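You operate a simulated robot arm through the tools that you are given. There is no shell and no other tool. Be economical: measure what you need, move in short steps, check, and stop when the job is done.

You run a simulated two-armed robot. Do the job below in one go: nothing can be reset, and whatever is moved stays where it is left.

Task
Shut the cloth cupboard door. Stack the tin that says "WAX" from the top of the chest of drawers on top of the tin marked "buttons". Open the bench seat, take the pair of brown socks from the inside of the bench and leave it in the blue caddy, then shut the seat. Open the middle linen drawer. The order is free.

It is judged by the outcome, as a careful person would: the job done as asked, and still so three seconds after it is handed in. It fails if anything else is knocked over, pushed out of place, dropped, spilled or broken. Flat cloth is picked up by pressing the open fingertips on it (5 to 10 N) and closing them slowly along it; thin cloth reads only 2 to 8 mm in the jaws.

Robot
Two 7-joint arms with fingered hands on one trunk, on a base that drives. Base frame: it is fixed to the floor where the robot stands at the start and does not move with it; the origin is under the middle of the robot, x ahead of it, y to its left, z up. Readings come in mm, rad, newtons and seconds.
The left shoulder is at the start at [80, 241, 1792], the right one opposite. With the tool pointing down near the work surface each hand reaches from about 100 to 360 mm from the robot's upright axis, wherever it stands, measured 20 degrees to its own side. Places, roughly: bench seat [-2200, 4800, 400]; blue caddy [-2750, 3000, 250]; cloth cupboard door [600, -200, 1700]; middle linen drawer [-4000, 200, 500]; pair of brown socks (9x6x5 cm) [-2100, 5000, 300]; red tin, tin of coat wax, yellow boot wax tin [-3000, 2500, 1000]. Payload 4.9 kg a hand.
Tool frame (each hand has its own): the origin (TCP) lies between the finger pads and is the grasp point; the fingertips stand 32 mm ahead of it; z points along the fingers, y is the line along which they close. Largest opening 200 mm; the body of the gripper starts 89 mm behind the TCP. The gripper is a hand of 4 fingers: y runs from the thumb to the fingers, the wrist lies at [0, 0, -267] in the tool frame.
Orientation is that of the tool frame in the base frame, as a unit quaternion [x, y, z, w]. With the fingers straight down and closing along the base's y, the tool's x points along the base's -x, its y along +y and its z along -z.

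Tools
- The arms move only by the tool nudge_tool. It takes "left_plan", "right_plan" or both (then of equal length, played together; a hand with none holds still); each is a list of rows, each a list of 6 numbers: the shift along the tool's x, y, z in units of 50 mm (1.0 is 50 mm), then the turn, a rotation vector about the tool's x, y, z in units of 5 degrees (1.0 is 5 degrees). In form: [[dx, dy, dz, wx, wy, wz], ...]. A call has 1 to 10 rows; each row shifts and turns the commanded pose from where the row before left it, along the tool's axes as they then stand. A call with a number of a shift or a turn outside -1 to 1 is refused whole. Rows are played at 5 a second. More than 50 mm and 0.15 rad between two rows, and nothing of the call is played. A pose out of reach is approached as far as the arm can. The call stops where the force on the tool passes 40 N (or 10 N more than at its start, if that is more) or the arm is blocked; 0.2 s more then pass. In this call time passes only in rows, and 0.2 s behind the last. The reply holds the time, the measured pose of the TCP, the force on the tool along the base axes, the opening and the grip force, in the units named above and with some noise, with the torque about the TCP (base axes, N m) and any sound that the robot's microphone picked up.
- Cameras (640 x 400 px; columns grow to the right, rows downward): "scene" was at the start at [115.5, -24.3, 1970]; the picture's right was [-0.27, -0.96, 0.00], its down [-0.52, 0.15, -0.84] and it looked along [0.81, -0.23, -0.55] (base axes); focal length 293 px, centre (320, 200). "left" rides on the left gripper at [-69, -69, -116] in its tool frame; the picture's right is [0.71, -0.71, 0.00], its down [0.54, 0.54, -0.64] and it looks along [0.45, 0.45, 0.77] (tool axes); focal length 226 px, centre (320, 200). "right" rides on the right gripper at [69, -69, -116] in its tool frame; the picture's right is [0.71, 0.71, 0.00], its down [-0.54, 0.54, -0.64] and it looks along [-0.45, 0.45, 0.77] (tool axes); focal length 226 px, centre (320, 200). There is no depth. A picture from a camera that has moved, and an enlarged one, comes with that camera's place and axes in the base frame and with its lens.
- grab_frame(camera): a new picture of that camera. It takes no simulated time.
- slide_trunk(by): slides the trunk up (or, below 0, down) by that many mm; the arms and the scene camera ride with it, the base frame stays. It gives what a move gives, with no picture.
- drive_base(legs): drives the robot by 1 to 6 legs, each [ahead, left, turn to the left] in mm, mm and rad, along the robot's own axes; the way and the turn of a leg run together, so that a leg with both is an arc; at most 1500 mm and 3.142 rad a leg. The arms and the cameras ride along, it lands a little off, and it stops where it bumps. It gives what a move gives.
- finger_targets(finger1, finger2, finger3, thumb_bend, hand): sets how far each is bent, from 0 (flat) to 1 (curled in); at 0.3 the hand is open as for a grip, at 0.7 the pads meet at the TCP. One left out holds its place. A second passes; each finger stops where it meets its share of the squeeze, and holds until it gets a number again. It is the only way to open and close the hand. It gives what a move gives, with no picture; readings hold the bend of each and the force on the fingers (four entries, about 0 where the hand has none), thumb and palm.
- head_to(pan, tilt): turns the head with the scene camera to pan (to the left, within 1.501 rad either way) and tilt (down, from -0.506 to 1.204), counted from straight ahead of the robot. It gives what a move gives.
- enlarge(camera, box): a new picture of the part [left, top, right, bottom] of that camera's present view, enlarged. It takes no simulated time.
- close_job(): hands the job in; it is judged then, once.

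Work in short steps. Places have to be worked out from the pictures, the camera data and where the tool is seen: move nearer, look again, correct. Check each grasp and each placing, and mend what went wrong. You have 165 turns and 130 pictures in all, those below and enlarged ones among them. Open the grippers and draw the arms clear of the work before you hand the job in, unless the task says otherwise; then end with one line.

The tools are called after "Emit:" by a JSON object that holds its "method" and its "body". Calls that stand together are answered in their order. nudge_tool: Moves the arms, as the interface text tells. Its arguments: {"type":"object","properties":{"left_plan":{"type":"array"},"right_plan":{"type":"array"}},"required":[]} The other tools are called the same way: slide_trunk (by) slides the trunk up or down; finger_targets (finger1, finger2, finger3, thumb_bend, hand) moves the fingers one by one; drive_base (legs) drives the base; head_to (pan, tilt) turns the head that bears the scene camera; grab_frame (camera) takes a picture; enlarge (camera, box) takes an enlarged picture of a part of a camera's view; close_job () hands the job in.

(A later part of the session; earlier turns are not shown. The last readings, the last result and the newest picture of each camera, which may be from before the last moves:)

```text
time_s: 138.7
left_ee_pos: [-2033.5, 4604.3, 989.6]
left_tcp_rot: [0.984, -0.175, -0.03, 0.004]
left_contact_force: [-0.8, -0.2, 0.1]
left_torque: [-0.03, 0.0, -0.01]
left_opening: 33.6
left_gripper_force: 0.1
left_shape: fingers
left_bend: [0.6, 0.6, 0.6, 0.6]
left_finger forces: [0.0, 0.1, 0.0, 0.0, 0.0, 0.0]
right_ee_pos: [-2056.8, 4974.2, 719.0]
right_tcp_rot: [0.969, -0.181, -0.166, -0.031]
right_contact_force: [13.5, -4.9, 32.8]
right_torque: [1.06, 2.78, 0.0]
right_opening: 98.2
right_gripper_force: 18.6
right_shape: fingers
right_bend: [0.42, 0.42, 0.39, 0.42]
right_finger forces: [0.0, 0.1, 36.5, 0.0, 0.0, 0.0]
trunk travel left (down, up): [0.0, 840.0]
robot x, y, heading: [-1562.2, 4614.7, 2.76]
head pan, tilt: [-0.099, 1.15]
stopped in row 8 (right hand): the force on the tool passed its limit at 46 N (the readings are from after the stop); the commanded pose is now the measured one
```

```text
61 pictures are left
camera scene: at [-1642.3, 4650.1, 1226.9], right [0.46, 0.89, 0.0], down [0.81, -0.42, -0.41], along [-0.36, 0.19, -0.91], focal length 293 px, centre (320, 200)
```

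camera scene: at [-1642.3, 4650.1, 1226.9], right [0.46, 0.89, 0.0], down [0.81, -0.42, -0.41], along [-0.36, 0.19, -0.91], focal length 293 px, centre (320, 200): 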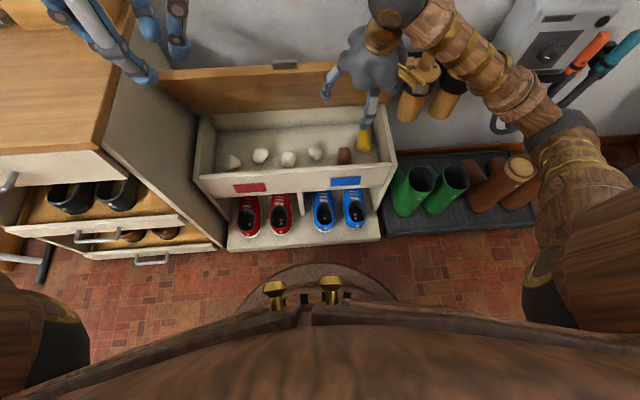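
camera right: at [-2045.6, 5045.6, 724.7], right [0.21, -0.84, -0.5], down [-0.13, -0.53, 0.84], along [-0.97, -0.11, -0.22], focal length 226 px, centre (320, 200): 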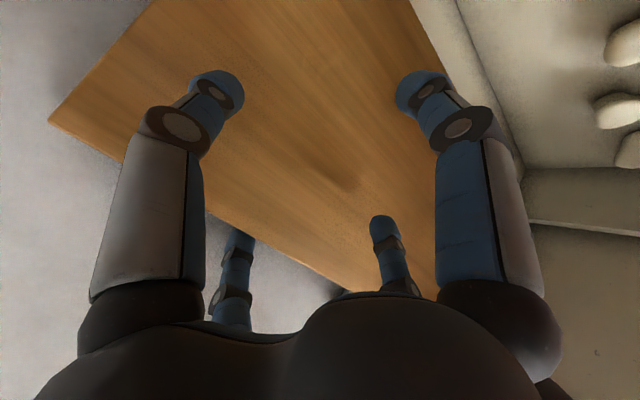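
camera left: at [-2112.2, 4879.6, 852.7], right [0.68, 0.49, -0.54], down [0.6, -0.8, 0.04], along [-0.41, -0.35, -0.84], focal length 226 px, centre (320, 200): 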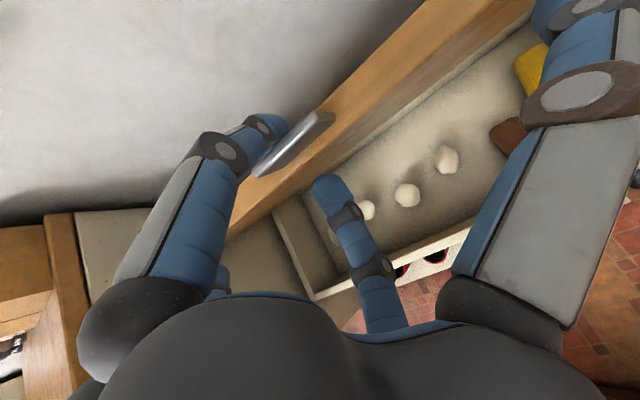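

The far finger had hooked over the lid's top edge and pulled it. I move straight up to free it.

Emit:
{"method": "nudge_tool", "body": {"right_plan": [[-0.3, 0, -0.85, 0, 0, 0], [-0.3, 0, -0.85, 0, 0, 0], [-0.3, 0, -0.85, 0, 0, 0], [0, 0, 0, 0, 0, 0]]}}

Emit:
{"method": "grab_frame", "body": {"camera": "scene"}}

```text
time_s: 139.7
left_ee_pos: [-2035.4, 4606.3, 986.1]
left_tcp_rot: [0.984, -0.175, -0.028, 0.006]
left_contact_force: [0.0, 0.3, 0.0]
left_torque: [-0.02, 0.0, 0.01]
left_opening: 33.7
left_gripper_force: 0.0
left_shape: fingers
left_bend: [0.6, 0.6, 0.6, 0.6]
left_finger forces: [0.0, 0.1, 0.1, 0.1, 0.0, 0.1]
right_ee_pos: [-2056.6, 4976.1, 849.2]
right_tcp_rot: [0.969, -0.182, -0.161, -0.031]
right_contact_force: [0.0, -0.1, 0.6]
right_torque: [-0.03, 0.01, 0.03]
right_opening: 98.2
right_gripper_force: 0.1
right_shape: fingers
right_bend: [0.42, 0.42, 0.41, 0.42]
right_finger forces: [0.0, 0.0, 0.1, 0.0, 0.0, 0.1]
trunk travel left (down, up): [0.0, 840.0]
robot x, y, heading: [-1564.5, 4612.2, 2.763]
head pan, tilt: [-0.099, 1.15]
```

```text
60 pictures are left
camera scene: at [-1645.2, 4652.1, 1226.1], right [0.46, 0.89, 0.0], down [0.81, -0.42, -0.41], along [-0.36, 0.19, -0.91], focal length 293 px, centre (320, 200)
```

scene: 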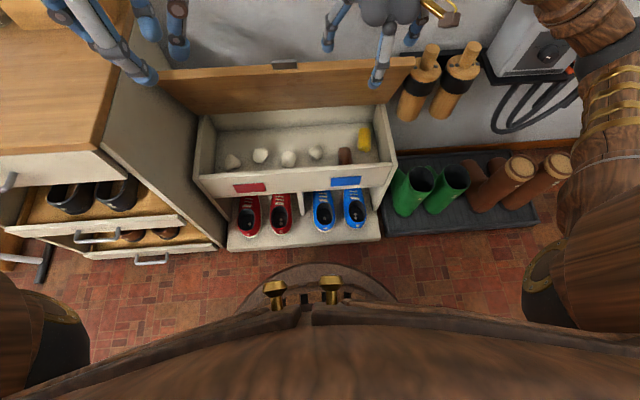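

Free again; lid at about 62°. I close the right hand to a fist and push again, lower, so nothing can hook.

Emit:
{"method": "finger_targets", "body": {"hand": "right", "finger1": 0.72, "finger2": 0.72, "finger3": 0.72, "thumb_bend": 0.72}}

Emit:
{"method": "nudge_tool", "body": {"right_plan": [[0.76, 0, -0.26, 0, 0, 0], [0.3, 0, 0.9, 0, 0, 0], [0.3, 0, 0.9, 0, 0, 0], [0.3, 0, 0.9, 0, 0, 0], [0.3, 0, 0.9, 0, 0, 0], [0.1, 0, 0.4, 0, 0, 0], [0, 0, 0, 0, 0, 0]]}}

Emit:
{"method": "grab_frame", "body": {"camera": "scene"}}

```text
time_s: 140.7
left_ee_pos: [-2035.2, 4605.0, 986.6]
left_tcp_rot: [0.984, -0.173, -0.028, 0.006]
left_contact_force: [0.0, 0.8, 0.0]
left_torque: [0.03, 0.04, 0.01]
left_opening: 33.7
left_gripper_force: 0.1
left_shape: fingers
left_bend: [0.6, 0.6, 0.6, 0.6]
left_finger forces: [0.0, 0.0, 0.0, 0.1, 0.1, 0.0]
right_ee_pos: [-2056.8, 4976.1, 849.2]
right_tcp_rot: [0.97, -0.181, -0.161, -0.03]
right_contact_force: [-0.2, -0.3, -0.1]
right_torque: [-0.01, -0.01, -0.01]
right_opening: 0.6
right_gripper_force: 0.1
right_shape: fingers
right_bend: [0.69, 0.69, 0.68, 0.71]
right_finger forces: [0.1, 0.1, 0.1, 0.0, 0.1, 0.0]
trunk travel left (down, up): [0.0, 840.0]
robot x, y, heading: [-1563.8, 4612.8, 2.764]
head pan, tilt: [-0.099, 1.15]
```

```text
time_s: 142.3
left_ee_pos: [-2036.0, 4605.0, 986.0]
left_tcp_rot: [0.984, -0.175, -0.029, 0.005]
left_contact_force: [0.3, 0.3, 0.1]
left_torque: [0.01, 0.0, 0.04]
left_opening: 33.4
left_gripper_force: 0.2
left_shape: fingers
left_bend: [0.6, 0.6, 0.6, 0.6]
left_finger forces: [0.1, 0.0, 0.1, 0.1, 0.0, 0.0]
right_ee_pos: [-2024.0, 4962.7, 640.1]
right_tcp_rot: [0.969, -0.181, -0.162, -0.031]
right_contact_force: [0.7, 0.1, -0.4]
right_torque: [-0.03, 0.0, -0.01]
right_opening: 0.4
right_gripper_force: 0.0
right_shape: fingers
right_bend: [0.69, 0.71, 0.68, 0.71]
right_finger forces: [0.1, 0.0, 0.1, 0.0, 0.0, 0.0]
trunk travel left (down, up): [0.0, 840.0]
robot x, y, heading: [-1566.0, 4612.9, 2.761]
head pan, tilt: [-0.099, 1.15]
```

```text
59 pictures are left
camera scene: at [-1645.0, 4651.7, 1226.2], right [0.46, 0.89, 0.0], down [0.81, -0.42, -0.41], along [-0.36, 0.19, -0.91], focal length 293 px, centre (320, 200)
```

scene: 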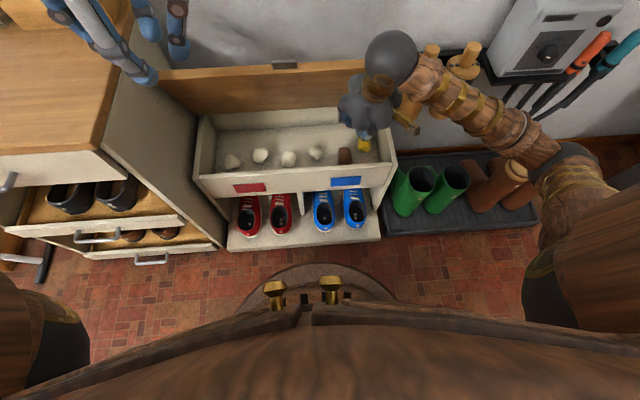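

Positioned. Push forward 190 mm.

Emit:
{"method": "nudge_tool", "body": {"right_plan": [[-0.756, 0, 0.264, 0, 0, 0], [-0.756, 0, 0.264, 0, 0, 0], [-0.756, 0, 0.264, 0, 0, 0], [-0.6, 0, 0.21, 0, 0, 0], [-0.4, 0, 0.14, 0, 0, 0], [-0.4, 0, 0.14, 0, 0, 0], [0, 0, 0, 0, 0, 0]]}}

Emit:
{"method": "grab_frame", "body": {"camera": "scene"}}

```text
time_s: 143.9
left_ee_pos: [-2035.1, 4605.4, 986.9]
left_tcp_rot: [0.984, -0.174, -0.029, 0.006]
left_contact_force: [0.3, 0.1, 0.9]
left_torque: [0.02, 0.02, -0.03]
left_opening: 33.6
left_gripper_force: 0.0
left_shape: fingers
left_bend: [0.6, 0.6, 0.6, 0.6]
left_finger forces: [0.1, 0.0, 0.1, 0.1, 0.0, 0.1]
right_ee_pos: [-2204.9, 5032.9, 640.1]
right_tcp_rot: [0.97, -0.181, -0.161, -0.031]
right_contact_force: [0.9, -0.7, 0.5]
right_torque: [0.03, -0.01, 0.03]
right_opening: 0.7
right_gripper_force: 0.1
right_shape: fingers
right_bend: [0.69, 0.71, 0.69, 0.71]
right_finger forces: [0.1, 0.0, 0.0, 0.0, 0.1, 0.1]
trunk travel left (down, up): [0.0, 840.0]
robot x, y, heading: [-1561.4, 4612.1, 2.773]
head pan, tilt: [-0.099, 1.15]
```

```text
58 pictures are left
camera scene: at [-1644.8, 4651.8, 1226.2], right [0.46, 0.89, 0.0], down [0.81, -0.42, -0.41], along [-0.36, 0.19, -0.91], focal length 293 px, centre (320, 200)
```

scene: 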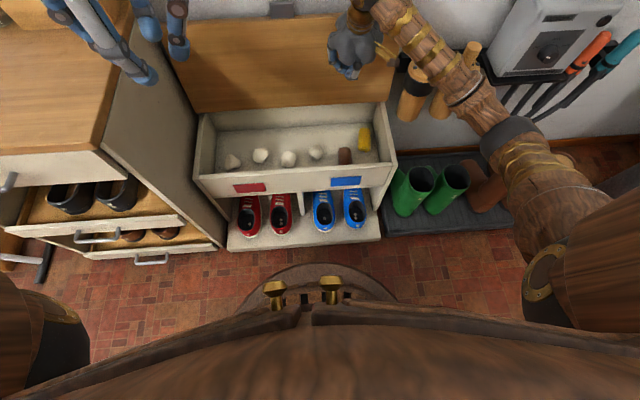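

Lid is near vertical. I back off, set the hand vertical and yaw it −45°.

Emit:
{"method": "nudge_tool", "body": {"right_plan": [[0.71, 0, -0.247, 0, 0, 0], [0.71, 0, -0.247, 0, 0, 0], [0.71, 0, -0.247, 0, 0, 0], [0, 0, 0, 0, 0.95, 0], [0, 0, 0, 0, 0.95, 0], [0, 0, 0, 0, 0.95, 0], [0, 0, 0, 0, 0.95, 0]]}}

Emit:
{"method": "nudge_tool", "body": {"right_plan": [[0, 0, 0, 0, 0, -1], [0, 0, 0, 0, 0, -1], [0, 0, 0, 0, 0, -1], [0, 0, 0, 0, 0, -1], [0, 0, 0, 0, 0, -1], [0, 0, 0, 0, 0, -1], [0, 0, 0, 0, 0, -1], [0, 0, 0, 0, 0, -1], [0, 0, 0, 0, 0, -1], [0, 0, 0, 0, 0, 0]]}}

Emit:
{"method": "finger_targets", "body": {"hand": "right", "finger1": 0.4, "finger2": 0.4, "finger3": 0.4, "thumb_bend": 0.4}}

Emit:
{"method": "grab_frame", "body": {"camera": "scene"}}

Emit:
{"method": "grab_frame", "body": {"camera": "right"}}

```text
time_s: 145.5
left_ee_pos: [-2036.1, 4605.5, 987.0]
left_tcp_rot: [0.984, -0.174, -0.029, 0.006]
left_contact_force: [-0.2, -0.3, -0.5]
left_torque: [0.0, 0.04, 0.02]
left_opening: 33.4
left_gripper_force: 0.0
left_shape: fingers
left_bend: [0.6, 0.6, 0.6, 0.6]
left_finger forces: [0.0, 0.0, 0.0, 0.0, 0.0, 0.0]
right_ee_pos: [-2100.6, 4993.3, 639.1]
right_tcp_rot: [0.983, -0.184, 0.002, 0.0]
right_contact_force: [1.0, 0.7, 0.3]
right_torque: [0.0, -0.03, -0.02]
right_opening: 0.5
right_gripper_force: 0.1
right_shape: fingers
right_bend: [0.69, 0.71, 0.69, 0.71]
right_finger forces: [0.1, 0.1, 0.0, 0.0, 0.0, 0.0]
trunk travel left (down, up): [0.0, 840.0]
robot x, y, heading: [-1562.3, 4614.6, 2.761]
head pan, tilt: [-0.099, 1.15]
```

```text
time_s: 147.7
left_ee_pos: [-2035.4, 4605.2, 987.5]
left_tcp_rot: [0.984, -0.174, -0.029, 0.006]
left_contact_force: [-0.5, -0.2, -0.3]
left_torque: [-0.01, 0.02, -0.02]
left_opening: 33.7
left_gripper_force: 0.1
left_shape: fingers
left_bend: [0.6, 0.6, 0.6, 0.6]
left_finger forces: [0.0, 0.0, 0.0, 0.0, 0.0, 0.1]
right_ee_pos: [-2099.0, 4992.8, 638.8]
right_tcp_rot: [0.978, 0.206, 0.001, 0.0]
right_contact_force: [0.9, 0.5, 0.2]
right_torque: [0.03, 0.03, 0.02]
right_opening: 0.6
right_gripper_force: 0.0
right_shape: fingers
right_bend: [0.69, 0.71, 0.69, 0.71]
right_finger forces: [0.0, 0.0, 0.1, 0.1, 0.0, 0.1]
trunk travel left (down, up): [0.0, 840.0]
robot x, y, heading: [-1563.4, 4614.2, 2.766]
head pan, tilt: [-0.099, 1.15]
```

```text
time_s: 148.7
left_ee_pos: [-2036.0, 4605.1, 986.7]
left_tcp_rot: [0.984, -0.174, -0.029, 0.005]
left_contact_force: [1.0, 0.3, -0.5]
left_torque: [-0.01, 0.01, 0.05]
left_opening: 33.5
left_gripper_force: 0.1
left_shape: fingers
left_bend: [0.6, 0.6, 0.6, 0.6]
left_finger forces: [0.0, 0.0, 0.1, 0.0, 0.0, 0.0]
right_ee_pos: [-2099.3, 4993.3, 639.7]
right_tcp_rot: [0.979, 0.206, 0.002, 0.0]
right_contact_force: [0.1, -0.5, 0.3]
right_torque: [0.02, 0.0, 0.0]
right_opening: 105.2
right_gripper_force: 0.0
right_shape: fingers
right_bend: [0.4, 0.4, 0.4, 0.4]
right_finger forces: [0.1, 0.0, 0.1, 0.0, 0.0, 0.0]
trunk travel left (down, up): [0.0, 840.0]
robot x, y, heading: [-1562.5, 4611.8, 2.763]
head pan, tilt: [-0.099, 1.15]
```

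```text
57 pictures are left
camera scene: at [-1645.1, 4651.7, 1226.2], right [0.46, 0.89, 0.0], down [0.81, -0.42, -0.41], along [-0.36, 0.19, -0.91], focal length 293 px, centre (320, 200)
```

scene: 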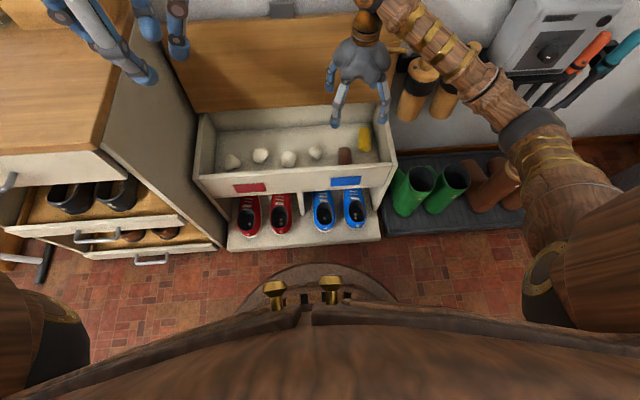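

```text
56 pictures are left
camera right: at [-2064.5, 5083.9, 755.6], right [0.93, -0.36, 0.0], down [-0.28, -0.71, 0.64], along [-0.23, -0.6, -0.77], focal length 226 px, centre (320, 200)
```

right: 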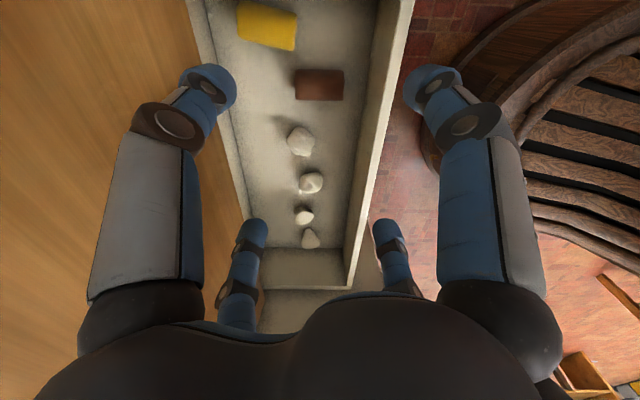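

Camera shows the brown pair directly beneath, long axis fore-aft, top at z≈345. I descend 220 mm and check.

Emit:
{"method": "nudge_tool", "body": {"right_plan": [[0, 0, 0.8, 0, 0, 0], [0, 0, 0.9, 0, 0, 0], [0, 0, 0.9, 0, 0, 0], [0, 0, 0.9, 0, 0, 0], [0, 0, 0.9, 0, 0, 0], [0, 0, 0, 0, 0, 0]]}}

Emit:
{"method": "grab_frame", "body": {"camera": "right"}}

```text
time_s: 150.1
left_ee_pos: [-2035.7, 4605.0, 986.6]
left_tcp_rot: [0.984, -0.174, -0.028, 0.006]
left_contact_force: [0.1, 0.3, -0.4]
left_torque: [-0.02, 0.0, -0.01]
left_opening: 33.2
left_gripper_force: 0.0
left_shape: fingers
left_bend: [0.6, 0.6, 0.6, 0.6]
left_finger forces: [0.2, 0.1, 0.1, 0.0, 0.1, 0.0]
right_ee_pos: [-2097.3, 4991.2, 418.9]
right_tcp_rot: [0.978, 0.207, 0.002, -0.001]
right_contact_force: [0.4, 0.1, -0.1]
right_torque: [0.0, -0.02, 0.03]
right_opening: 105.0
right_gripper_force: 0.1
right_shape: fingers
right_bend: [0.4, 0.4, 0.4, 0.4]
right_finger forces: [0.1, 0.0, 0.0, 0.1, 0.1, 0.0]
trunk travel left (down, up): [0.0, 840.0]
robot x, y, heading: [-1562.4, 4613.8, 2.767]
head pan, tilt: [-0.099, 1.15]
```

```text
55 pictures are left
camera right: at [-2062.9, 5082.8, 534.9], right [0.93, -0.36, 0.0], down [-0.28, -0.71, 0.64], along [-0.23, -0.6, -0.77], focal length 226 px, centre (320, 200)
```

right: 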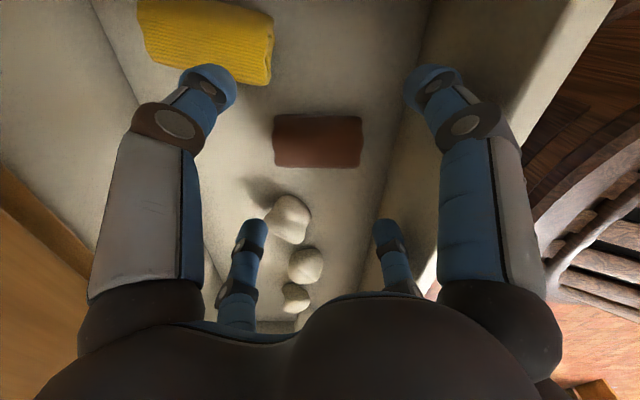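

Still aligned; yellow roll is close to one finger, so I narrow slightly, then descend to z≈337.

Emit:
{"method": "finger_targets", "body": {"hand": "right", "finger1": 0.44, "finger2": 0.44, "finger3": 0.44, "thumb_bend": 0.44}}

Emit:
{"method": "nudge_tool", "body": {"right_plan": [[0.02, -0.05, 0.4, 0, 0, 0], [0, 0, 0.4, 0, 0, 0], [0, 0, 0.4, 0, 0, 0], [0, 0, 0.2, 0, 0, 0], [0, 0, 0.2, 0, 0, 0], [0, 0, 0, 0, 0, 0]]}}

Emit:
{"method": "grab_frame", "body": {"camera": "right"}}

```text
time_s: 151.1
left_ee_pos: [-2035.8, 4606.8, 985.6]
left_tcp_rot: [0.984, -0.175, -0.029, 0.006]
left_contact_force: [-0.1, -0.2, 0.0]
left_torque: [-0.02, 0.0, -0.01]
left_opening: 33.4
left_gripper_force: 0.0
left_shape: fingers
left_bend: [0.6, 0.6, 0.6, 0.6]
left_finger forces: [0.0, 0.0, 0.0, 0.1, 0.1, 0.0]
right_ee_pos: [-2099.3, 4991.5, 417.1]
right_tcp_rot: [0.978, 0.206, 0.002, 0.001]
right_contact_force: [-0.8, 0.5, -0.1]
right_torque: [0.02, -0.01, 0.01]
right_opening: 91.5
right_gripper_force: 0.0
right_shape: fingers
right_bend: [0.44, 0.44, 0.44, 0.44]
right_finger forces: [0.1, 0.0, 0.0, 0.0, 0.0, 0.0]
trunk travel left (down, up): [0.0, 840.0]
robot x, y, heading: [-1563.8, 4611.6, 2.766]
head pan, tilt: [-0.099, 1.15]
```

```text
time_s: 151.7
left_ee_pos: [-2036.1, 4605.5, 987.7]
left_tcp_rot: [0.984, -0.175, -0.029, 0.006]
left_contact_force: [0.5, 0.8, -0.2]
left_torque: [-0.04, -0.01, -0.01]
left_opening: 33.3
left_gripper_force: 0.1
left_shape: fingers
left_bend: [0.6, 0.6, 0.6, 0.6]
left_finger forces: [0.0, 0.1, 0.0, 0.1, 0.0, 0.1]
right_ee_pos: [-2102.3, 4997.8, 393.5]
right_tcp_rot: [0.978, 0.206, -0.005, -0.003]
right_contact_force: [0.2, -2.8, 20.3]
right_torque: [1.27, 0.52, 0.06]
right_opening: 90.5
right_gripper_force: 10.0
right_shape: fingers
right_bend: [0.44, 0.44, 0.44, 0.44]
right_finger forces: [0.1, 0.1, 0.0, 0.0, 19.8, 0.0]
trunk travel left (down, up): [0.0, 840.0]
robot x, y, heading: [-1564.1, 4614.2, 2.764]
head pan, tilt: [-0.099, 1.15]
stopped in row 2 (right hand): the force on the tool passed its limit at 56 N (the readings are from after the stop); the commanded pose is now the measured one
```

```text
54 pictures are left
camera right: at [-2065.7, 5088.5, 509.4], right [0.93, -0.36, -0.01], down [-0.27, -0.72, 0.64], along [-0.24, -0.6, -0.77], focal length 226 px, centre (320, 200)
```

right: 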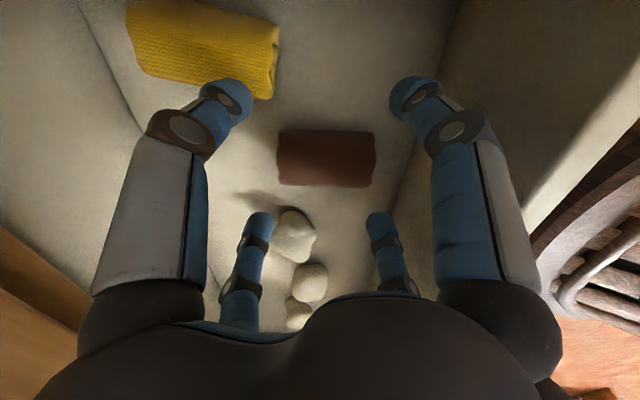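

The thumb touched the yellow roll. There is more room toward the front panel than thought, so I rise 60 mm, turn back to about −15° yaw, and re-centre.

Emit:
{"method": "nudge_tool", "body": {"right_plan": [[0, 0, -0.6, 0, 0, 0], [0, 0, -0.6, 0, 0, 0], [0, 0, 0, 0, 0, 1], [0, 0, 0, 0, 0, 1], [0, 0, 0, 0, 0, 1], [0, 0, 0, 0, 0, 1], [0, 0, 0, 0, 0, 1], [0, 0, 0, 0, 0, 1], [0, 0, 0, 0, 0, 0]]}}

Emit:
{"method": "grab_frame", "body": {"camera": "right"}}

Emit:
{"method": "enlarge", "body": {"camera": "scene", "box": [180, 0, 420, 220]}}

```text
time_s: 153.7
left_ee_pos: [-2035.3, 4606.4, 986.3]
left_tcp_rot: [0.984, -0.174, -0.029, 0.006]
left_contact_force: [0.8, 0.7, 0.3]
left_torque: [-0.02, -0.01, -0.02]
left_opening: 33.5
left_gripper_force: 0.0
left_shape: fingers
left_bend: [0.6, 0.6, 0.6, 0.6]
left_finger forces: [0.0, 0.0, 0.0, 0.1, 0.0, 0.1]
right_ee_pos: [-2100.8, 4996.7, 449.1]
right_tcp_rot: [0.999, -0.055, -0.004, -0.002]
right_contact_force: [-0.7, 0.3, -0.5]
right_torque: [-0.02, -0.04, 0.0]
right_opening: 91.3
right_gripper_force: 0.1
right_shape: fingers
right_bend: [0.44, 0.44, 0.44, 0.44]
right_finger forces: [0.0, 0.0, 0.0, 0.0, 0.0, 0.0]
trunk travel left (down, up): [0.0, 840.0]
robot x, y, heading: [-1565.8, 4612.0, 2.764]
head pan, tilt: [-0.099, 1.15]
```

```text
53 pictures are left
camera right: at [-2023.9, 5058.1, 566.5], right [0.63, -0.78, -0.01], down [-0.59, -0.48, 0.65], along [-0.51, -0.4, -0.76], focal length 226 px, centre (320, 200)
```

right: 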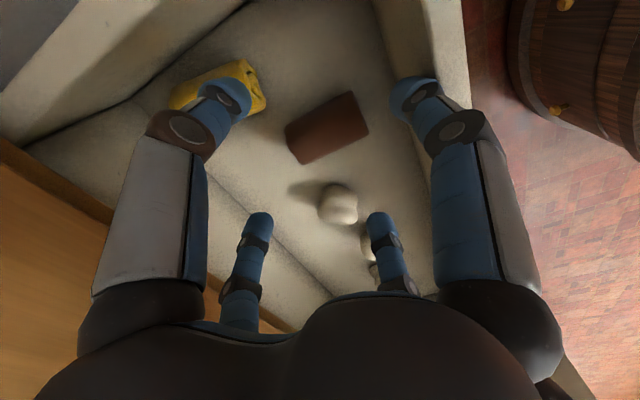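

```text
1.82 times, centred on (300, 110) of scene
camera zoom: at [-1645.2, 4651.9, 1226.2], right [0.46, 0.89, 0.0], down [0.81, -0.42, -0.41], along [-0.36, 0.19, -0.91], focal length 532 px, centre (356, 364)
```

zoom: 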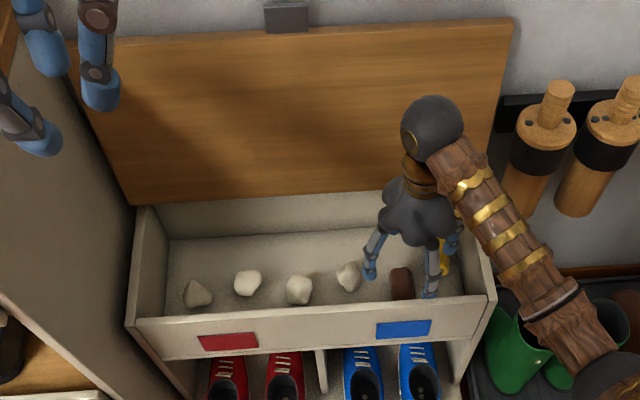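

Now the thumb clears the yellow roll by about 13 mm. I shift 6 mm and descend gently.

Emit:
{"method": "nudge_tool", "body": {"right_plan": [[0.12, 0.04, 0.4, 0, 0, 0], [0, 0, 0.4, 0, 0, 0], [0, 0, 0.4, 0, 0, 0], [0, 0, 0.3, 0, 0, 0], [0, 0, 0.3, 0, 0, 0], [0, 0, 0.2, 0, 0, 0], [0, 0, 0.2, 0, 0, 0], [0, 0, 0, 0, 0, 0]]}}

Emit:
{"method": "grab_frame", "body": {"camera": "right"}}

```text
time_s: 155.3
left_ee_pos: [-2036.6, 4606.2, 985.8]
left_tcp_rot: [0.984, -0.175, -0.028, 0.006]
left_contact_force: [-0.3, 0.1, -0.4]
left_torque: [-0.03, -0.05, 0.02]
left_opening: 33.6
left_gripper_force: 0.1
left_shape: fingers
left_bend: [0.6, 0.6, 0.6, 0.6]
left_finger forces: [0.1, 0.0, 0.1, 0.1, 0.0, 0.1]
right_ee_pos: [-2100.4, 4998.4, 347.0]
right_tcp_rot: [0.999, -0.053, -0.008, -0.004]
right_contact_force: [-5.5, 0.6, 12.5]
right_torque: [-0.11, -1.13, 0.06]
right_opening: 87.2
right_gripper_force: 8.9
right_shape: fingers
right_bend: [0.46, 0.44, 0.44, 0.44]
right_finger forces: [18.2, 0.0, 0.0, 0.1, 0.0, 0.1]
trunk travel left (down, up): [0.0, 840.0]
robot x, y, heading: [-1562.9, 4611.8, 2.765]
head pan, tilt: [-0.099, 1.15]
stopped in row 7 (right hand): the force on the tool passed its limit at 49 N (the readings are from after the stop); the commanded pose is now the measured one
```

```text
51 pictures are left
camera right: at [-2021.9, 5058.5, 463.9], right [0.63, -0.78, -0.01], down [-0.59, -0.48, 0.65], along [-0.51, -0.4, -0.76], focal length 226 px, centre (320, 200)
```

right: 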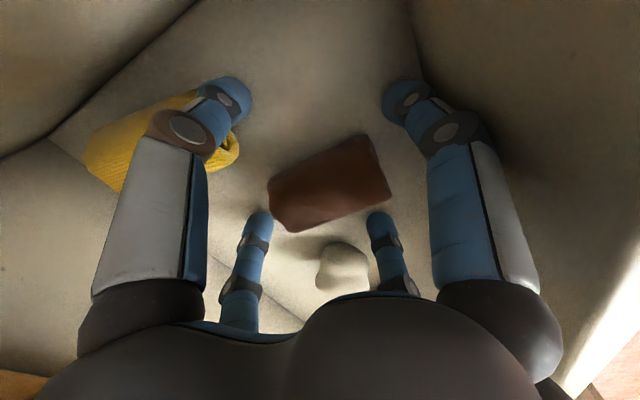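

Finger1 landed on the near end of the socks. I rise, open the fore-aft fingers wider, shift 7 mm toward me and descend again.

Emit:
{"method": "nudge_tool", "body": {"right_plan": [[0, 0, -0.8, 0, 0, 0], [0, 0, 0, 0, 0, 0]]}}

Emit:
{"method": "finger_targets", "body": {"hand": "right", "finger1": 0.36, "finger3": 0.36}}

Emit:
{"method": "nudge_tool", "body": {"right_plan": [[0.16, 0.02, 0.4, 0, 0, 0], [0, 0, 0.3, 0, 0, 0], [0, 0, 0.15, 0, 0, 0], [0, 0, 0.1, 0, 0, 0], [0, 0, 0, 0, 0, 0]]}}

Emit:
{"method": "grab_frame", "body": {"camera": "right"}}

```text
time_s: 155.9
left_ee_pos: [-2036.3, 4606.0, 986.5]
left_tcp_rot: [0.984, -0.175, -0.028, 0.006]
left_contact_force: [0.8, 0.0, 0.1]
left_torque: [0.01, 0.0, 0.02]
left_opening: 33.3
left_gripper_force: 0.1
left_shape: fingers
left_bend: [0.6, 0.6, 0.6, 0.6]
left_finger forces: [0.0, 0.0, 0.1, 0.1, 0.1, 0.1]
right_ee_pos: [-2098.5, 4996.3, 386.8]
right_tcp_rot: [0.999, -0.054, -0.006, -0.002]
right_contact_force: [-13.0, 5.6, -4.3]
right_torque: [-0.08, -0.09, 0.25]
right_opening: 83.4
right_gripper_force: 6.0
right_shape: fingers
right_bend: [0.48, 0.44, 0.44, 0.44]
right_finger forces: [12.8, 0.0, 0.0, 0.0, 0.0, 0.1]
trunk travel left (down, up): [0.0, 840.0]
robot x, y, heading: [-1561.0, 4614.9, 2.768]
head pan, tilt: [-0.099, 1.15]
```

```text
time_s: 156.9
left_ee_pos: [-2037.3, 4605.4, 985.6]
left_tcp_rot: [0.984, -0.174, -0.028, 0.005]
left_contact_force: [0.2, 0.4, 0.0]
left_torque: [0.0, 0.01, 0.0]
left_opening: 33.3
left_gripper_force: 0.1
left_shape: fingers
left_bend: [0.6, 0.6, 0.6, 0.6]
left_finger forces: [0.1, 0.0, 0.0, 0.0, 0.1, 0.1]
right_ee_pos: [-2097.6, 4996.1, 387.6]
right_tcp_rot: [0.998, -0.055, -0.006, -0.002]
right_contact_force: [-17.5, 5.8, -3.0]
right_torque: [-0.16, -0.4, 0.28]
right_opening: 84.4
right_gripper_force: 9.4
right_shape: fingers
right_bend: [0.48, 0.44, 0.36, 0.44]
right_finger forces: [18.4, 0.0, 0.1, 0.0, 0.0, 0.1]
trunk travel left (down, up): [0.0, 840.0]
robot x, y, heading: [-1566.1, 4611.4, 2.769]
head pan, tilt: [-0.099, 1.15]
```

```text
time_s: 157.7
left_ee_pos: [-2036.6, 4605.0, 985.3]
left_tcp_rot: [0.984, -0.174, -0.028, 0.005]
left_contact_force: [-0.2, -0.1, -0.9]
left_torque: [-0.02, -0.02, 0.02]
left_opening: 33.3
left_gripper_force: 0.0
left_shape: fingers
left_bend: [0.6, 0.6, 0.6, 0.6]
left_finger forces: [0.1, 0.1, 0.0, 0.0, 0.0, 0.0]
right_ee_pos: [-2096.0, 4996.3, 348.7]
right_tcp_rot: [0.998, -0.053, -0.011, -0.004]
right_contact_force: [-13.4, 1.5, 14.4]
right_torque: [-0.12, -1.27, 0.02]
right_opening: 79.4
right_gripper_force: 14.6
right_shape: fingers
right_bend: [0.5, 0.44, 0.36, 0.44]
right_finger forces: [28.8, 0.0, 0.0, 0.0, 0.1, 0.0]
trunk travel left (down, up): [0.0, 840.0]
robot x, y, heading: [-1562.2, 4611.3, 2.764]
head pan, tilt: [-0.099, 1.15]
stopped in row 4 (right hand): the force on the tool passed its limit at 45 N (the readings are from after the stop); the commanded pose is now the measured one
```

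```text
50 pictures are left
camera right: at [-2016.7, 5056.5, 464.8], right [0.63, -0.78, -0.02], down [-0.58, -0.49, 0.65], along [-0.52, -0.4, -0.76], focal length 226 px, centre (320, 200)
```

right: 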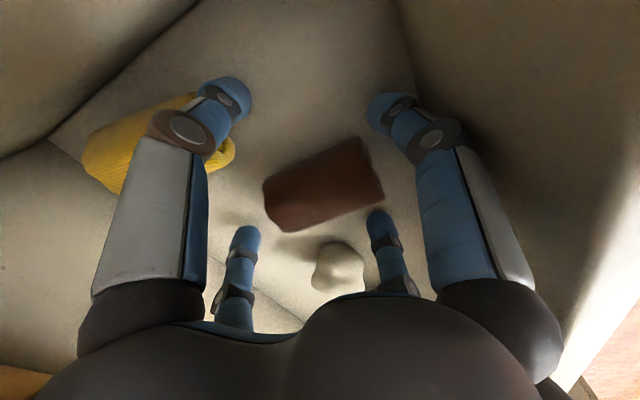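

Finger1 is being pressed by the front panel. I rise, curl finger1 up into the palm, and will pinch with thumb and finger2 from the sides.

Emit:
{"method": "nudge_tool", "body": {"right_plan": [[-0.1, 0, -0.7, 0, 0, 0], [0, 0, -0.7, 0, 0, 0], [0, 0, 0, 0, 0, 0]]}}

Emit:
{"method": "finger_targets", "body": {"hand": "right", "finger1": 1.0, "finger3": 0.42}}

Emit:
{"method": "grab_frame", "body": {"camera": "right"}}

```text
time_s: 158.5
left_ee_pos: [-2035.9, 4606.5, 986.4]
left_tcp_rot: [0.984, -0.175, -0.028, 0.005]
left_contact_force: [-0.4, -0.3, -0.3]
left_torque: [0.0, 0.0, 0.04]
left_opening: 33.3
left_gripper_force: 0.0
left_shape: fingers
left_bend: [0.6, 0.6, 0.6, 0.6]
left_finger forces: [0.0, 0.1, 0.0, 0.0, 0.1, 0.1]
right_ee_pos: [-2095.5, 4996.7, 417.0]
right_tcp_rot: [0.999, -0.053, -0.009, -0.003]
right_contact_force: [-13.9, 5.1, -3.7]
right_torque: [-0.04, 0.16, 0.31]
right_opening: 84.3
right_gripper_force: 6.7
right_shape: fingers
right_bend: [0.47, 0.44, 0.36, 0.44]
right_finger forces: [13.7, 0.0, 0.1, 0.0, 0.0, 0.1]
trunk travel left (down, up): [0.0, 840.0]
robot x, y, heading: [-1562.7, 4615.1, 2.765]
head pan, tilt: [-0.099, 1.15]
```

```text
time_s: 159.5
left_ee_pos: [-2035.7, 4606.1, 986.5]
left_tcp_rot: [0.984, -0.175, -0.028, 0.005]
left_contact_force: [1.0, 0.6, -0.1]
left_torque: [-0.01, 0.0, -0.04]
left_opening: 33.4
left_gripper_force: 0.1
left_shape: fingers
left_bend: [0.6, 0.6, 0.6, 0.6]
left_finger forces: [0.0, 0.0, 0.0, 0.0, 0.1, 0.0]
right_ee_pos: [-2095.5, 4996.1, 418.1]
right_tcp_rot: [0.999, -0.053, -0.009, -0.003]
right_contact_force: [1.3, 0.5, 0.0]
right_torque: [0.02, 0.0, 0.02]
right_opening: 94.1
right_gripper_force: 0.1
right_shape: fingers
right_bend: [1.0, 0.44, 0.42, 0.44]
right_finger forces: [0.0, 0.0, 0.0, 0.0, 0.0, 0.0]
trunk travel left (down, up): [0.0, 840.0]
robot x, y, heading: [-1565.2, 4612.9, 2.762]
head pan, tilt: [-0.099, 1.15]
```

```text
49 pictures are left
camera right: at [-2017.8, 5056.3, 533.2], right [0.63, -0.78, -0.02], down [-0.59, -0.48, 0.65], along [-0.51, -0.4, -0.76], focal length 226 px, centre (320, 200)
```

right: 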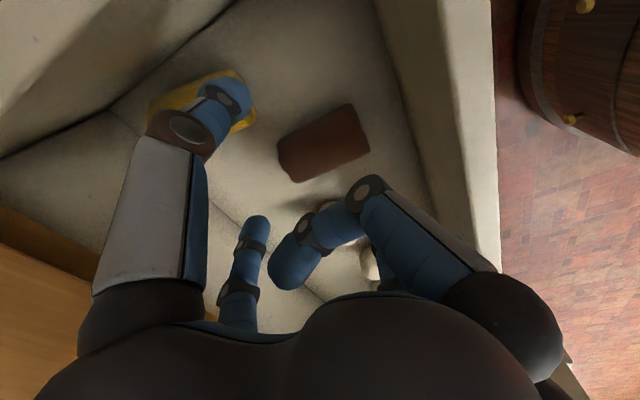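

Finger1 is clear. I descend again to z≈343.

Emit:
{"method": "nudge_tool", "body": {"right_plan": [[0.1, 0.04, 0.4, 0, 0, 0], [0, 0, 0.4, 0, 0, 0], [0, 0, 0.3, 0, 0, 0], [0, 0, 0.2, 0, 0, 0], [0, 0, 0.2, 0, 0, 0], [0, 0, 0, 0, 0, 0]]}}

Emit:
{"method": "grab_frame", "body": {"camera": "right"}}

```text
time_s: 160.9
left_ee_pos: [-2034.4, 4607.0, 987.8]
left_tcp_rot: [0.984, -0.175, -0.029, 0.006]
left_contact_force: [0.3, 0.0, 0.3]
left_torque: [0.05, 0.02, -0.02]
left_opening: 33.5
left_gripper_force: 0.1
left_shape: fingers
left_bend: [0.6, 0.6, 0.6, 0.6]
left_finger forces: [0.0, 0.0, 0.0, 0.0, 0.0, 0.0]
right_ee_pos: [-2093.4, 4993.1, 347.4]
right_tcp_rot: [0.999, -0.053, -0.01, -0.003]
right_contact_force: [-0.4, 2.7, 27.9]
right_torque: [-2.14, 0.1, -0.01]
right_opening: 94.2
right_gripper_force: 13.5
right_shape: fingers
right_bend: [1.0, 0.43, 0.42, 0.44]
right_finger forces: [0.0, 27.3, 0.0, 0.0, 0.1, 0.0]
trunk travel left (down, up): [0.0, 840.0]
robot x, y, heading: [-1560.7, 4614.7, 2.769]
head pan, tilt: [-0.099, 1.15]
```

```text
48 pictures are left
camera right: at [-2015.2, 5054.4, 461.7], right [0.63, -0.78, -0.02], down [-0.58, -0.49, 0.65], along [-0.52, -0.4, -0.76], focal length 226 px, centre (320, 200)
```

right: 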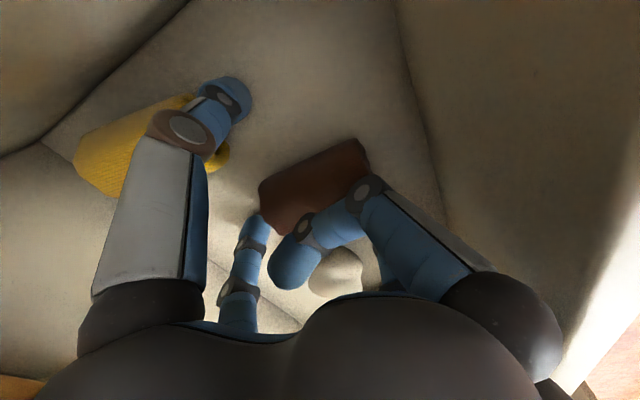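

Finger2 reports 27 N. I look from the scene camera to see what it touches.

Emit:
{"method": "enlarge", "body": {"camera": "scene", "box": [270, 60, 410, 200]}}

```text
2.86 times, centred on (340, 130) of scene
camera zoom: at [-1643.7, 4651.0, 1226.8], right [0.46, 0.89, 0.0], down [0.81, -0.42, -0.41], along [-0.36, 0.19, -0.91], focal length 836 px, centre (263, 400)
```

zoom: 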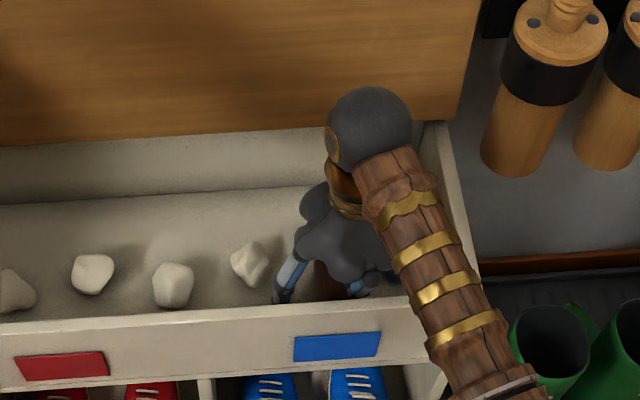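

Finger2 seems to foul the front panel because of the yaw. I rise, align the thumb–finger2 line parallel with the panel, shift slightly inward, and descend again.

Emit:
{"method": "nudge_tool", "body": {"right_plan": [[0, 0, -0.8, 0, 0, 0], [0, 0, -0.4, 0, 0, 0], [0, 0, 0, 0, 0, 1], [0, 0, 0, 0, 0, 1], [0, 0, 0, 0, 0, 1], [-0.16, -0.12, 0, 0, 0, 0], [0, 0, 0.4, 0, 0, 0], [0, 0, 0.3, 0, 0, 0], [0, 0, 0, 0, 0, 0]]}}

Emit:
{"method": "grab_frame", "body": {"camera": "right"}}

```text
time_s: 162.9
left_ee_pos: [-2036.5, 4607.1, 986.0]
left_tcp_rot: [0.984, -0.175, -0.028, 0.006]
left_contact_force: [-0.4, -0.3, -0.1]
left_torque: [0.02, -0.01, 0.02]
left_opening: 33.4
left_gripper_force: 0.0
left_shape: fingers
left_bend: [0.6, 0.6, 0.6, 0.6]
left_finger forces: [0.1, 0.1, 0.0, 0.0, 0.0, 0.1]
right_ee_pos: [-2098.2, 5000.5, 367.3]
right_tcp_rot: [0.983, -0.183, -0.009, -0.001]
right_contact_force: [-1.0, 0.1, 0.9]
right_torque: [-0.01, 0.01, 0.02]
right_opening: 94.2
right_gripper_force: 0.0
right_shape: fingers
right_bend: [1.0, 0.44, 0.42, 0.44]
right_finger forces: [0.0, 0.1, 0.0, 0.1, 0.0, 0.0]
trunk travel left (down, up): [0.0, 840.0]
robot x, y, heading: [-1565.7, 4611.8, 2.764]
head pan, tilt: [-0.099, 1.15]
```

```text
46 pictures are left
camera right: at [-2007.3, 5039.3, 482.5], right [0.4, -0.91, -0.01], down [-0.69, -0.31, 0.65], along [-0.6, -0.26, -0.76], focal length 226 px, centre (320, 200)
```

right: 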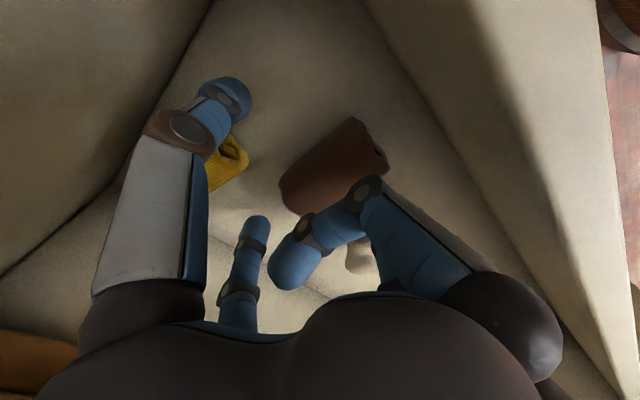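

Clear now. Descend another 22 mm.

Emit:
{"method": "nudge_tool", "body": {"right_plan": [[0.06, 0, 0.16, 0, 0, 0], [0, 0, 0.14, 0, 0, 0], [0, 0, 0.14, 0, 0, 0], [0, 0, 0, 0, 0, 0]]}}

```text
time_s: 163.9
left_ee_pos: [-2036.5, 4606.0, 988.1]
left_tcp_rot: [0.984, -0.175, -0.03, 0.006]
left_contact_force: [0.5, -0.4, -0.6]
left_torque: [-0.01, 0.02, 0.01]
left_opening: 33.7
left_gripper_force: 0.1
left_shape: fingers
left_bend: [0.6, 0.6, 0.6, 0.6]
left_finger forces: [0.0, 0.0, 0.1, 0.0, 0.0, 0.1]
right_ee_pos: [-2095.7, 4999.7, 346.1]
right_tcp_rot: [0.983, -0.183, -0.011, -0.002]
right_contact_force: [-0.3, 0.3, 11.1]
right_torque: [-0.17, 0.0, 0.03]
right_opening: 94.1
right_gripper_force: 6.0
right_shape: fingers
right_bend: [1.0, 0.44, 0.42, 0.44]
right_finger forces: [0.0, 6.9, 0.0, 0.0, 4.4, 0.0]
trunk travel left (down, up): [0.0, 840.0]
robot x, y, heading: [-1562.4, 4611.5, 2.77]
head pan, tilt: [-0.099, 1.15]
```

Both fingertips touch the floor of the box (z≈312). I rise 4 mm and close thumb and finger2 on the socks.

Emit:
{"method": "nudge_tool", "body": {"right_plan": [[0.1, 0, -0.1, 0, 0, 0], [0, 0, 0, 0, 0, 0]]}}

Emit:
{"method": "finger_targets", "body": {"hand": "right", "finger2": 0.54, "thumb_bend": 0.54}}

Emit:
{"method": "finger_targets", "body": {"hand": "right", "finger2": 0.64, "thumb_bend": 0.64}}

Emit:
{"method": "grab_frame", "body": {"camera": "right"}}

```text
time_s: 164.5
left_ee_pos: [-2036.5, 4605.7, 987.1]
left_tcp_rot: [0.984, -0.175, -0.028, 0.006]
left_contact_force: [0.1, -0.3, 0.4]
left_torque: [0.03, 0.0, 0.04]
left_opening: 33.5
left_gripper_force: 0.1
left_shape: fingers
left_bend: [0.6, 0.6, 0.6, 0.6]
left_finger forces: [0.0, 0.1, 0.0, 0.0, 0.0, 0.1]
right_ee_pos: [-2091.5, 4997.0, 349.1]
right_tcp_rot: [0.983, -0.183, -0.008, -0.002]
right_contact_force: [0.4, 0.0, 0.1]
right_torque: [-0.02, 0.0, -0.02]
right_opening: 94.3
right_gripper_force: 0.1
right_shape: fingers
right_bend: [1.0, 0.44, 0.42, 0.44]
right_finger forces: [0.0, 0.0, 0.1, 0.0, 0.0, 0.1]
trunk travel left (down, up): [0.0, 840.0]
robot x, y, heading: [-1563.1, 4617.7, 2.77]
head pan, tilt: [-0.099, 1.15]
```

```text
time_s: 165.5
left_ee_pos: [-2036.8, 4606.6, 986.4]
left_tcp_rot: [0.984, -0.175, -0.029, 0.005]
left_contact_force: [0.0, 0.1, -0.8]
left_torque: [0.01, 0.02, -0.01]
left_opening: 33.6
left_gripper_force: 0.2
left_shape: fingers
left_bend: [0.6, 0.6, 0.6, 0.6]
left_finger forces: [0.0, 0.0, 0.0, 0.0, 0.1, 0.0]
right_ee_pos: [-2090.9, 4997.2, 349.6]
right_tcp_rot: [0.983, -0.183, -0.008, -0.001]
right_contact_force: [0.0, -0.2, -0.6]
right_torque: [-0.01, 0.01, -0.01]
right_opening: 79.1
right_gripper_force: 0.3
right_shape: fingers
right_bend: [1.0, 0.54, 0.42, 0.54]
right_finger forces: [0.1, 0.1, 0.1, 0.1, 0.0, 0.1]
trunk travel left (down, up): [0.0, 840.0]
robot x, y, heading: [-1560.9, 4609.4, 2.765]
head pan, tilt: [-0.099, 1.15]
```

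```text
time_s: 166.5
left_ee_pos: [-2035.8, 4606.3, 985.2]
left_tcp_rot: [0.984, -0.175, -0.029, 0.005]
left_contact_force: [-0.2, -0.4, 0.5]
left_torque: [-0.01, 0.02, -0.01]
left_opening: 33.6
left_gripper_force: 0.1
left_shape: fingers
left_bend: [0.6, 0.6, 0.6, 0.6]
left_finger forces: [0.0, 0.0, 0.0, 0.0, 0.0, 0.1]
right_ee_pos: [-2090.8, 4998.5, 350.3]
right_tcp_rot: [0.983, -0.183, -0.008, -0.001]
right_contact_force: [1.0, -0.4, -0.3]
right_torque: [0.03, 0.0, -0.01]
right_opening: 69.6
right_gripper_force: 6.3
right_shape: fingers
right_bend: [1.0, 0.59, 0.42, 0.61]
right_finger forces: [0.0, 6.8, 0.0, 0.0, 6.6, 0.0]
trunk travel left (down, up): [0.0, 840.0]
robot x, y, heading: [-1562.0, 4612.9, 2.759]
head pan, tilt: [-0.099, 1.15]
```

```text
45 pictures are left
camera right: at [-1999.7, 5036.7, 465.4], right [0.4, -0.91, -0.01], down [-0.69, -0.31, 0.65], along [-0.6, -0.26, -0.76], focal length 226 px, centre (320, 200)
```

right: 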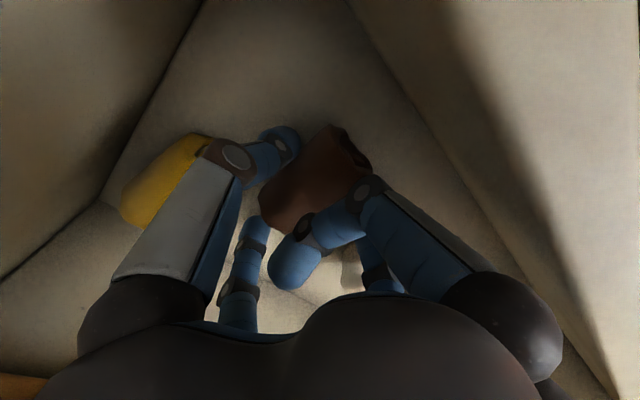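

Pinched with about 6.7 N each side. I firm up and lift.

Emit:
{"method": "finger_targets", "body": {"hand": "right", "finger2": 0.68, "thumb_bend": 0.7}}

Emit:
{"method": "nudge_tool", "body": {"right_plan": [[0, 0, -0.4, 0, 0, 0], [0, 0, -0.5, 0, 0, 0], [0, 0, -0.6, 0, 0, 0], [0, 0, -0.6, 0, 0, 0], [0, 0, -0.6, 0, 0, 0], [0, 0, 0, 0, 0, 0]]}}

Emit:
{"method": "grab_frame", "body": {"camera": "right"}}

```text
time_s: 167.5
left_ee_pos: [-2036.0, 4607.1, 986.6]
left_tcp_rot: [0.984, -0.175, -0.029, 0.006]
left_contact_force: [-0.2, -1.3, 0.1]
left_torque: [0.02, -0.01, 0.02]
left_opening: 33.6
left_gripper_force: 0.1
left_shape: fingers
left_bend: [0.6, 0.6, 0.6, 0.6]
left_finger forces: [0.1, 0.0, 0.0, 0.0, 0.0, 0.1]
right_ee_pos: [-2091.0, 4997.7, 349.7]
right_tcp_rot: [0.983, -0.183, -0.007, -0.002]
right_contact_force: [-0.1, 0.5, 0.4]
right_torque: [0.03, 0.01, -0.01]
right_opening: 63.6
right_gripper_force: 9.9
right_shape: fingers
right_bend: [1.0, 0.57, 0.42, 0.66]
right_finger forces: [0.1, 9.8, 0.0, 0.1, 10.0, 0.0]
trunk travel left (down, up): [0.0, 840.0]
robot x, y, heading: [-1565.8, 4615.2, 2.763]
head pan, tilt: [-0.099, 1.15]
```

```text
time_s: 168.9
left_ee_pos: [-2035.8, 4605.9, 986.6]
left_tcp_rot: [0.984, -0.175, -0.029, 0.006]
left_contact_force: [0.0, -0.2, 0.0]
left_torque: [0.02, -0.01, -0.02]
left_opening: 33.2
left_gripper_force: 0.2
left_shape: fingers
left_bend: [0.6, 0.6, 0.6, 0.6]
left_finger forces: [0.1, 0.0, 0.0, 0.0, 0.0, 0.0]
right_ee_pos: [-2088.0, 4998.9, 485.1]
right_tcp_rot: [0.983, -0.184, -0.008, -0.001]
right_contact_force: [-0.5, -0.7, 0.6]
right_torque: [0.0, -0.01, 0.01]
right_opening: 63.7
right_gripper_force: 9.8
right_shape: fingers
right_bend: [1.0, 0.56, 0.42, 0.66]
right_finger forces: [0.0, 9.5, 0.0, 0.0, 9.8, 0.1]
right hand out of reach, approached as far as the arm can: row 4
trunk travel left (down, up): [0.0, 840.0]
robot x, y, heading: [-1563.4, 4612.1, 2.76]
head pan, tilt: [-0.099, 1.15]
```

```text
44 pictures are left
camera right: at [-1997.9, 5037.5, 600.6], right [0.4, -0.91, -0.01], down [-0.69, -0.31, 0.65], along [-0.6, -0.25, -0.76], focal length 226 px, centre (320, 200)
```

right: 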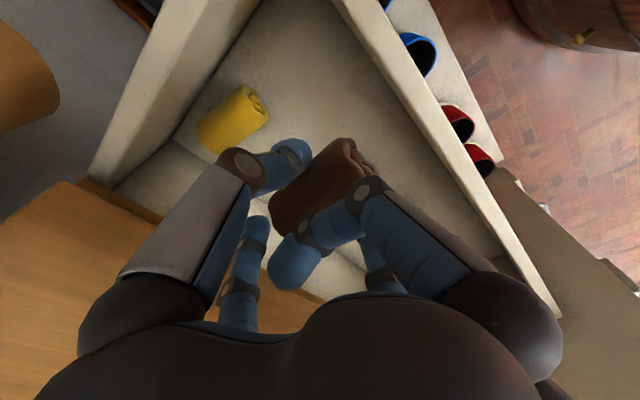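

Socks are held. I raise the trunk and draw the right hand back and up, clear of the lid's sweep.

Emit:
{"method": "slide_trunk", "body": {"by": 200}}

Emit:
{"method": "nudge_tool", "body": {"right_plan": [[0.4, 0, -0.8, 0, 0, 0], [0.4, 0, -0.8, 0, 0, 0], [0.4, -0.2, -0.8, 0, 0, 0], [0.6, -0.3, -0.6, 0, 0, 0], [0.8, -0.3, -0.3, 0, 0, 0], [0.8, -0.3, -0.3, 0, 0, 0], [0.6, 0, -0.6, 0, 0, 0], [0, 0, 0, 0, 0, 0]]}}

Emit:
{"method": "head_to", "body": {"pan": 0.0, "tilt": 0.9}}

Emit:
{"method": "grab_frame", "body": {"camera": "scene"}}

```text
time_s: 171.1
left_ee_pos: [-2035.7, 4606.7, 1186.3]
left_tcp_rot: [0.984, -0.175, -0.027, 0.005]
left_contact_force: [0.0, -0.4, 1.5]
left_torque: [0.0, -0.01, 0.0]
left_opening: 33.4
left_gripper_force: 0.2
left_shape: fingers
left_bend: [0.6, 0.6, 0.6, 0.6]
left_finger forces: [0.0, 0.1, 0.0, 0.0, 0.0, 0.0]
right_ee_pos: [-2089.7, 4998.3, 684.7]
right_tcp_rot: [0.983, -0.183, -0.008, -0.002]
right_contact_force: [0.8, 0.2, -1.8]
right_torque: [-0.02, 0.01, 0.01]
right_opening: 63.7
right_gripper_force: 9.0
right_shape: fingers
right_bend: [1.0, 0.56, 0.42, 0.66]
right_finger forces: [0.1, 9.7, 0.1, 0.0, 9.7, 0.1]
trunk travel left (down, up): [-200.0, 640.0]
robot x, y, heading: [-1564.7, 4614.5, 2.761]
head pan, tilt: [-0.099, 1.15]
```

```text
time_s: 172.9
left_ee_pos: [-2037.1, 4607.2, 1186.3]
left_tcp_rot: [0.984, -0.175, -0.028, 0.005]
left_contact_force: [0.1, -0.5, -0.3]
left_torque: [-0.01, 0.01, -0.02]
left_opening: 33.7
left_gripper_force: 0.0
left_shape: fingers
left_bend: [0.6, 0.6, 0.6, 0.6]
left_finger forces: [0.0, 0.0, 0.0, 0.0, 0.0, 0.0]
right_ee_pos: [-1878.4, 4977.9, 894.1]
right_tcp_rot: [0.983, -0.184, -0.009, -0.002]
right_contact_force: [0.0, 0.7, -1.1]
right_torque: [-0.03, -0.02, 0.0]
right_opening: 63.6
right_gripper_force: 8.9
right_shape: fingers
right_bend: [1.0, 0.56, 0.42, 0.66]
right_finger forces: [0.0, 9.2, 0.1, 0.1, 9.6, 0.0]
trunk travel left (down, up): [-200.0, 640.0]
robot x, y, heading: [-1560.9, 4612.1, 2.765]
head pan, tilt: [-0.099, 1.15]
```

```text
time_s: 173.7
left_ee_pos: [-2035.7, 4605.1, 1185.1]
left_tcp_rot: [0.984, -0.175, -0.028, 0.005]
left_contact_force: [0.3, 0.1, 0.2]
left_torque: [-0.01, -0.02, -0.01]
left_opening: 33.6
left_gripper_force: 0.2
left_shape: fingers
left_bend: [0.6, 0.6, 0.6, 0.6]
left_finger forces: [0.0, 0.0, 0.0, 0.1, 0.1, 0.0]
right_ee_pos: [-1878.1, 4977.6, 893.8]
right_tcp_rot: [0.983, -0.183, -0.009, -0.002]
right_contact_force: [-0.5, -0.9, -0.5]
right_torque: [0.02, 0.02, 0.0]
right_opening: 63.4
right_gripper_force: 9.3
right_shape: fingers
right_bend: [1.0, 0.56, 0.42, 0.66]
right_finger forces: [0.0, 9.3, 0.0, 0.0, 9.5, 0.0]
trunk travel left (down, up): [-200.0, 640.0]
robot x, y, heading: [-1561.0, 4611.7, 2.762]
head pan, tilt: [0.0, 0.901]
```

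```text
43 pictures are left
camera scene: at [-1662.6, 4652.4, 1443.1], right [0.37, 0.93, 0.0], down [0.73, -0.29, -0.62], along [-0.58, 0.23, -0.78], focal length 293 px, centre (320, 200)
```

scene: 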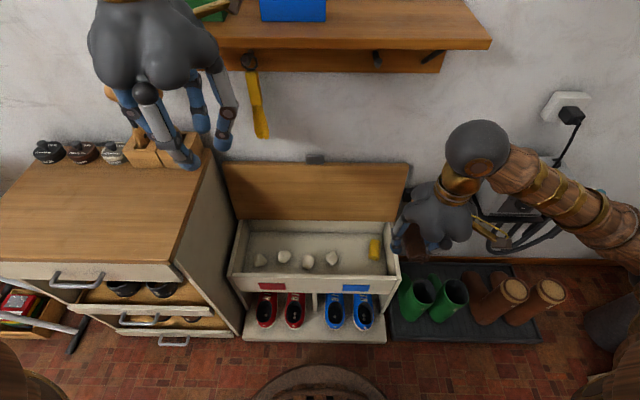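

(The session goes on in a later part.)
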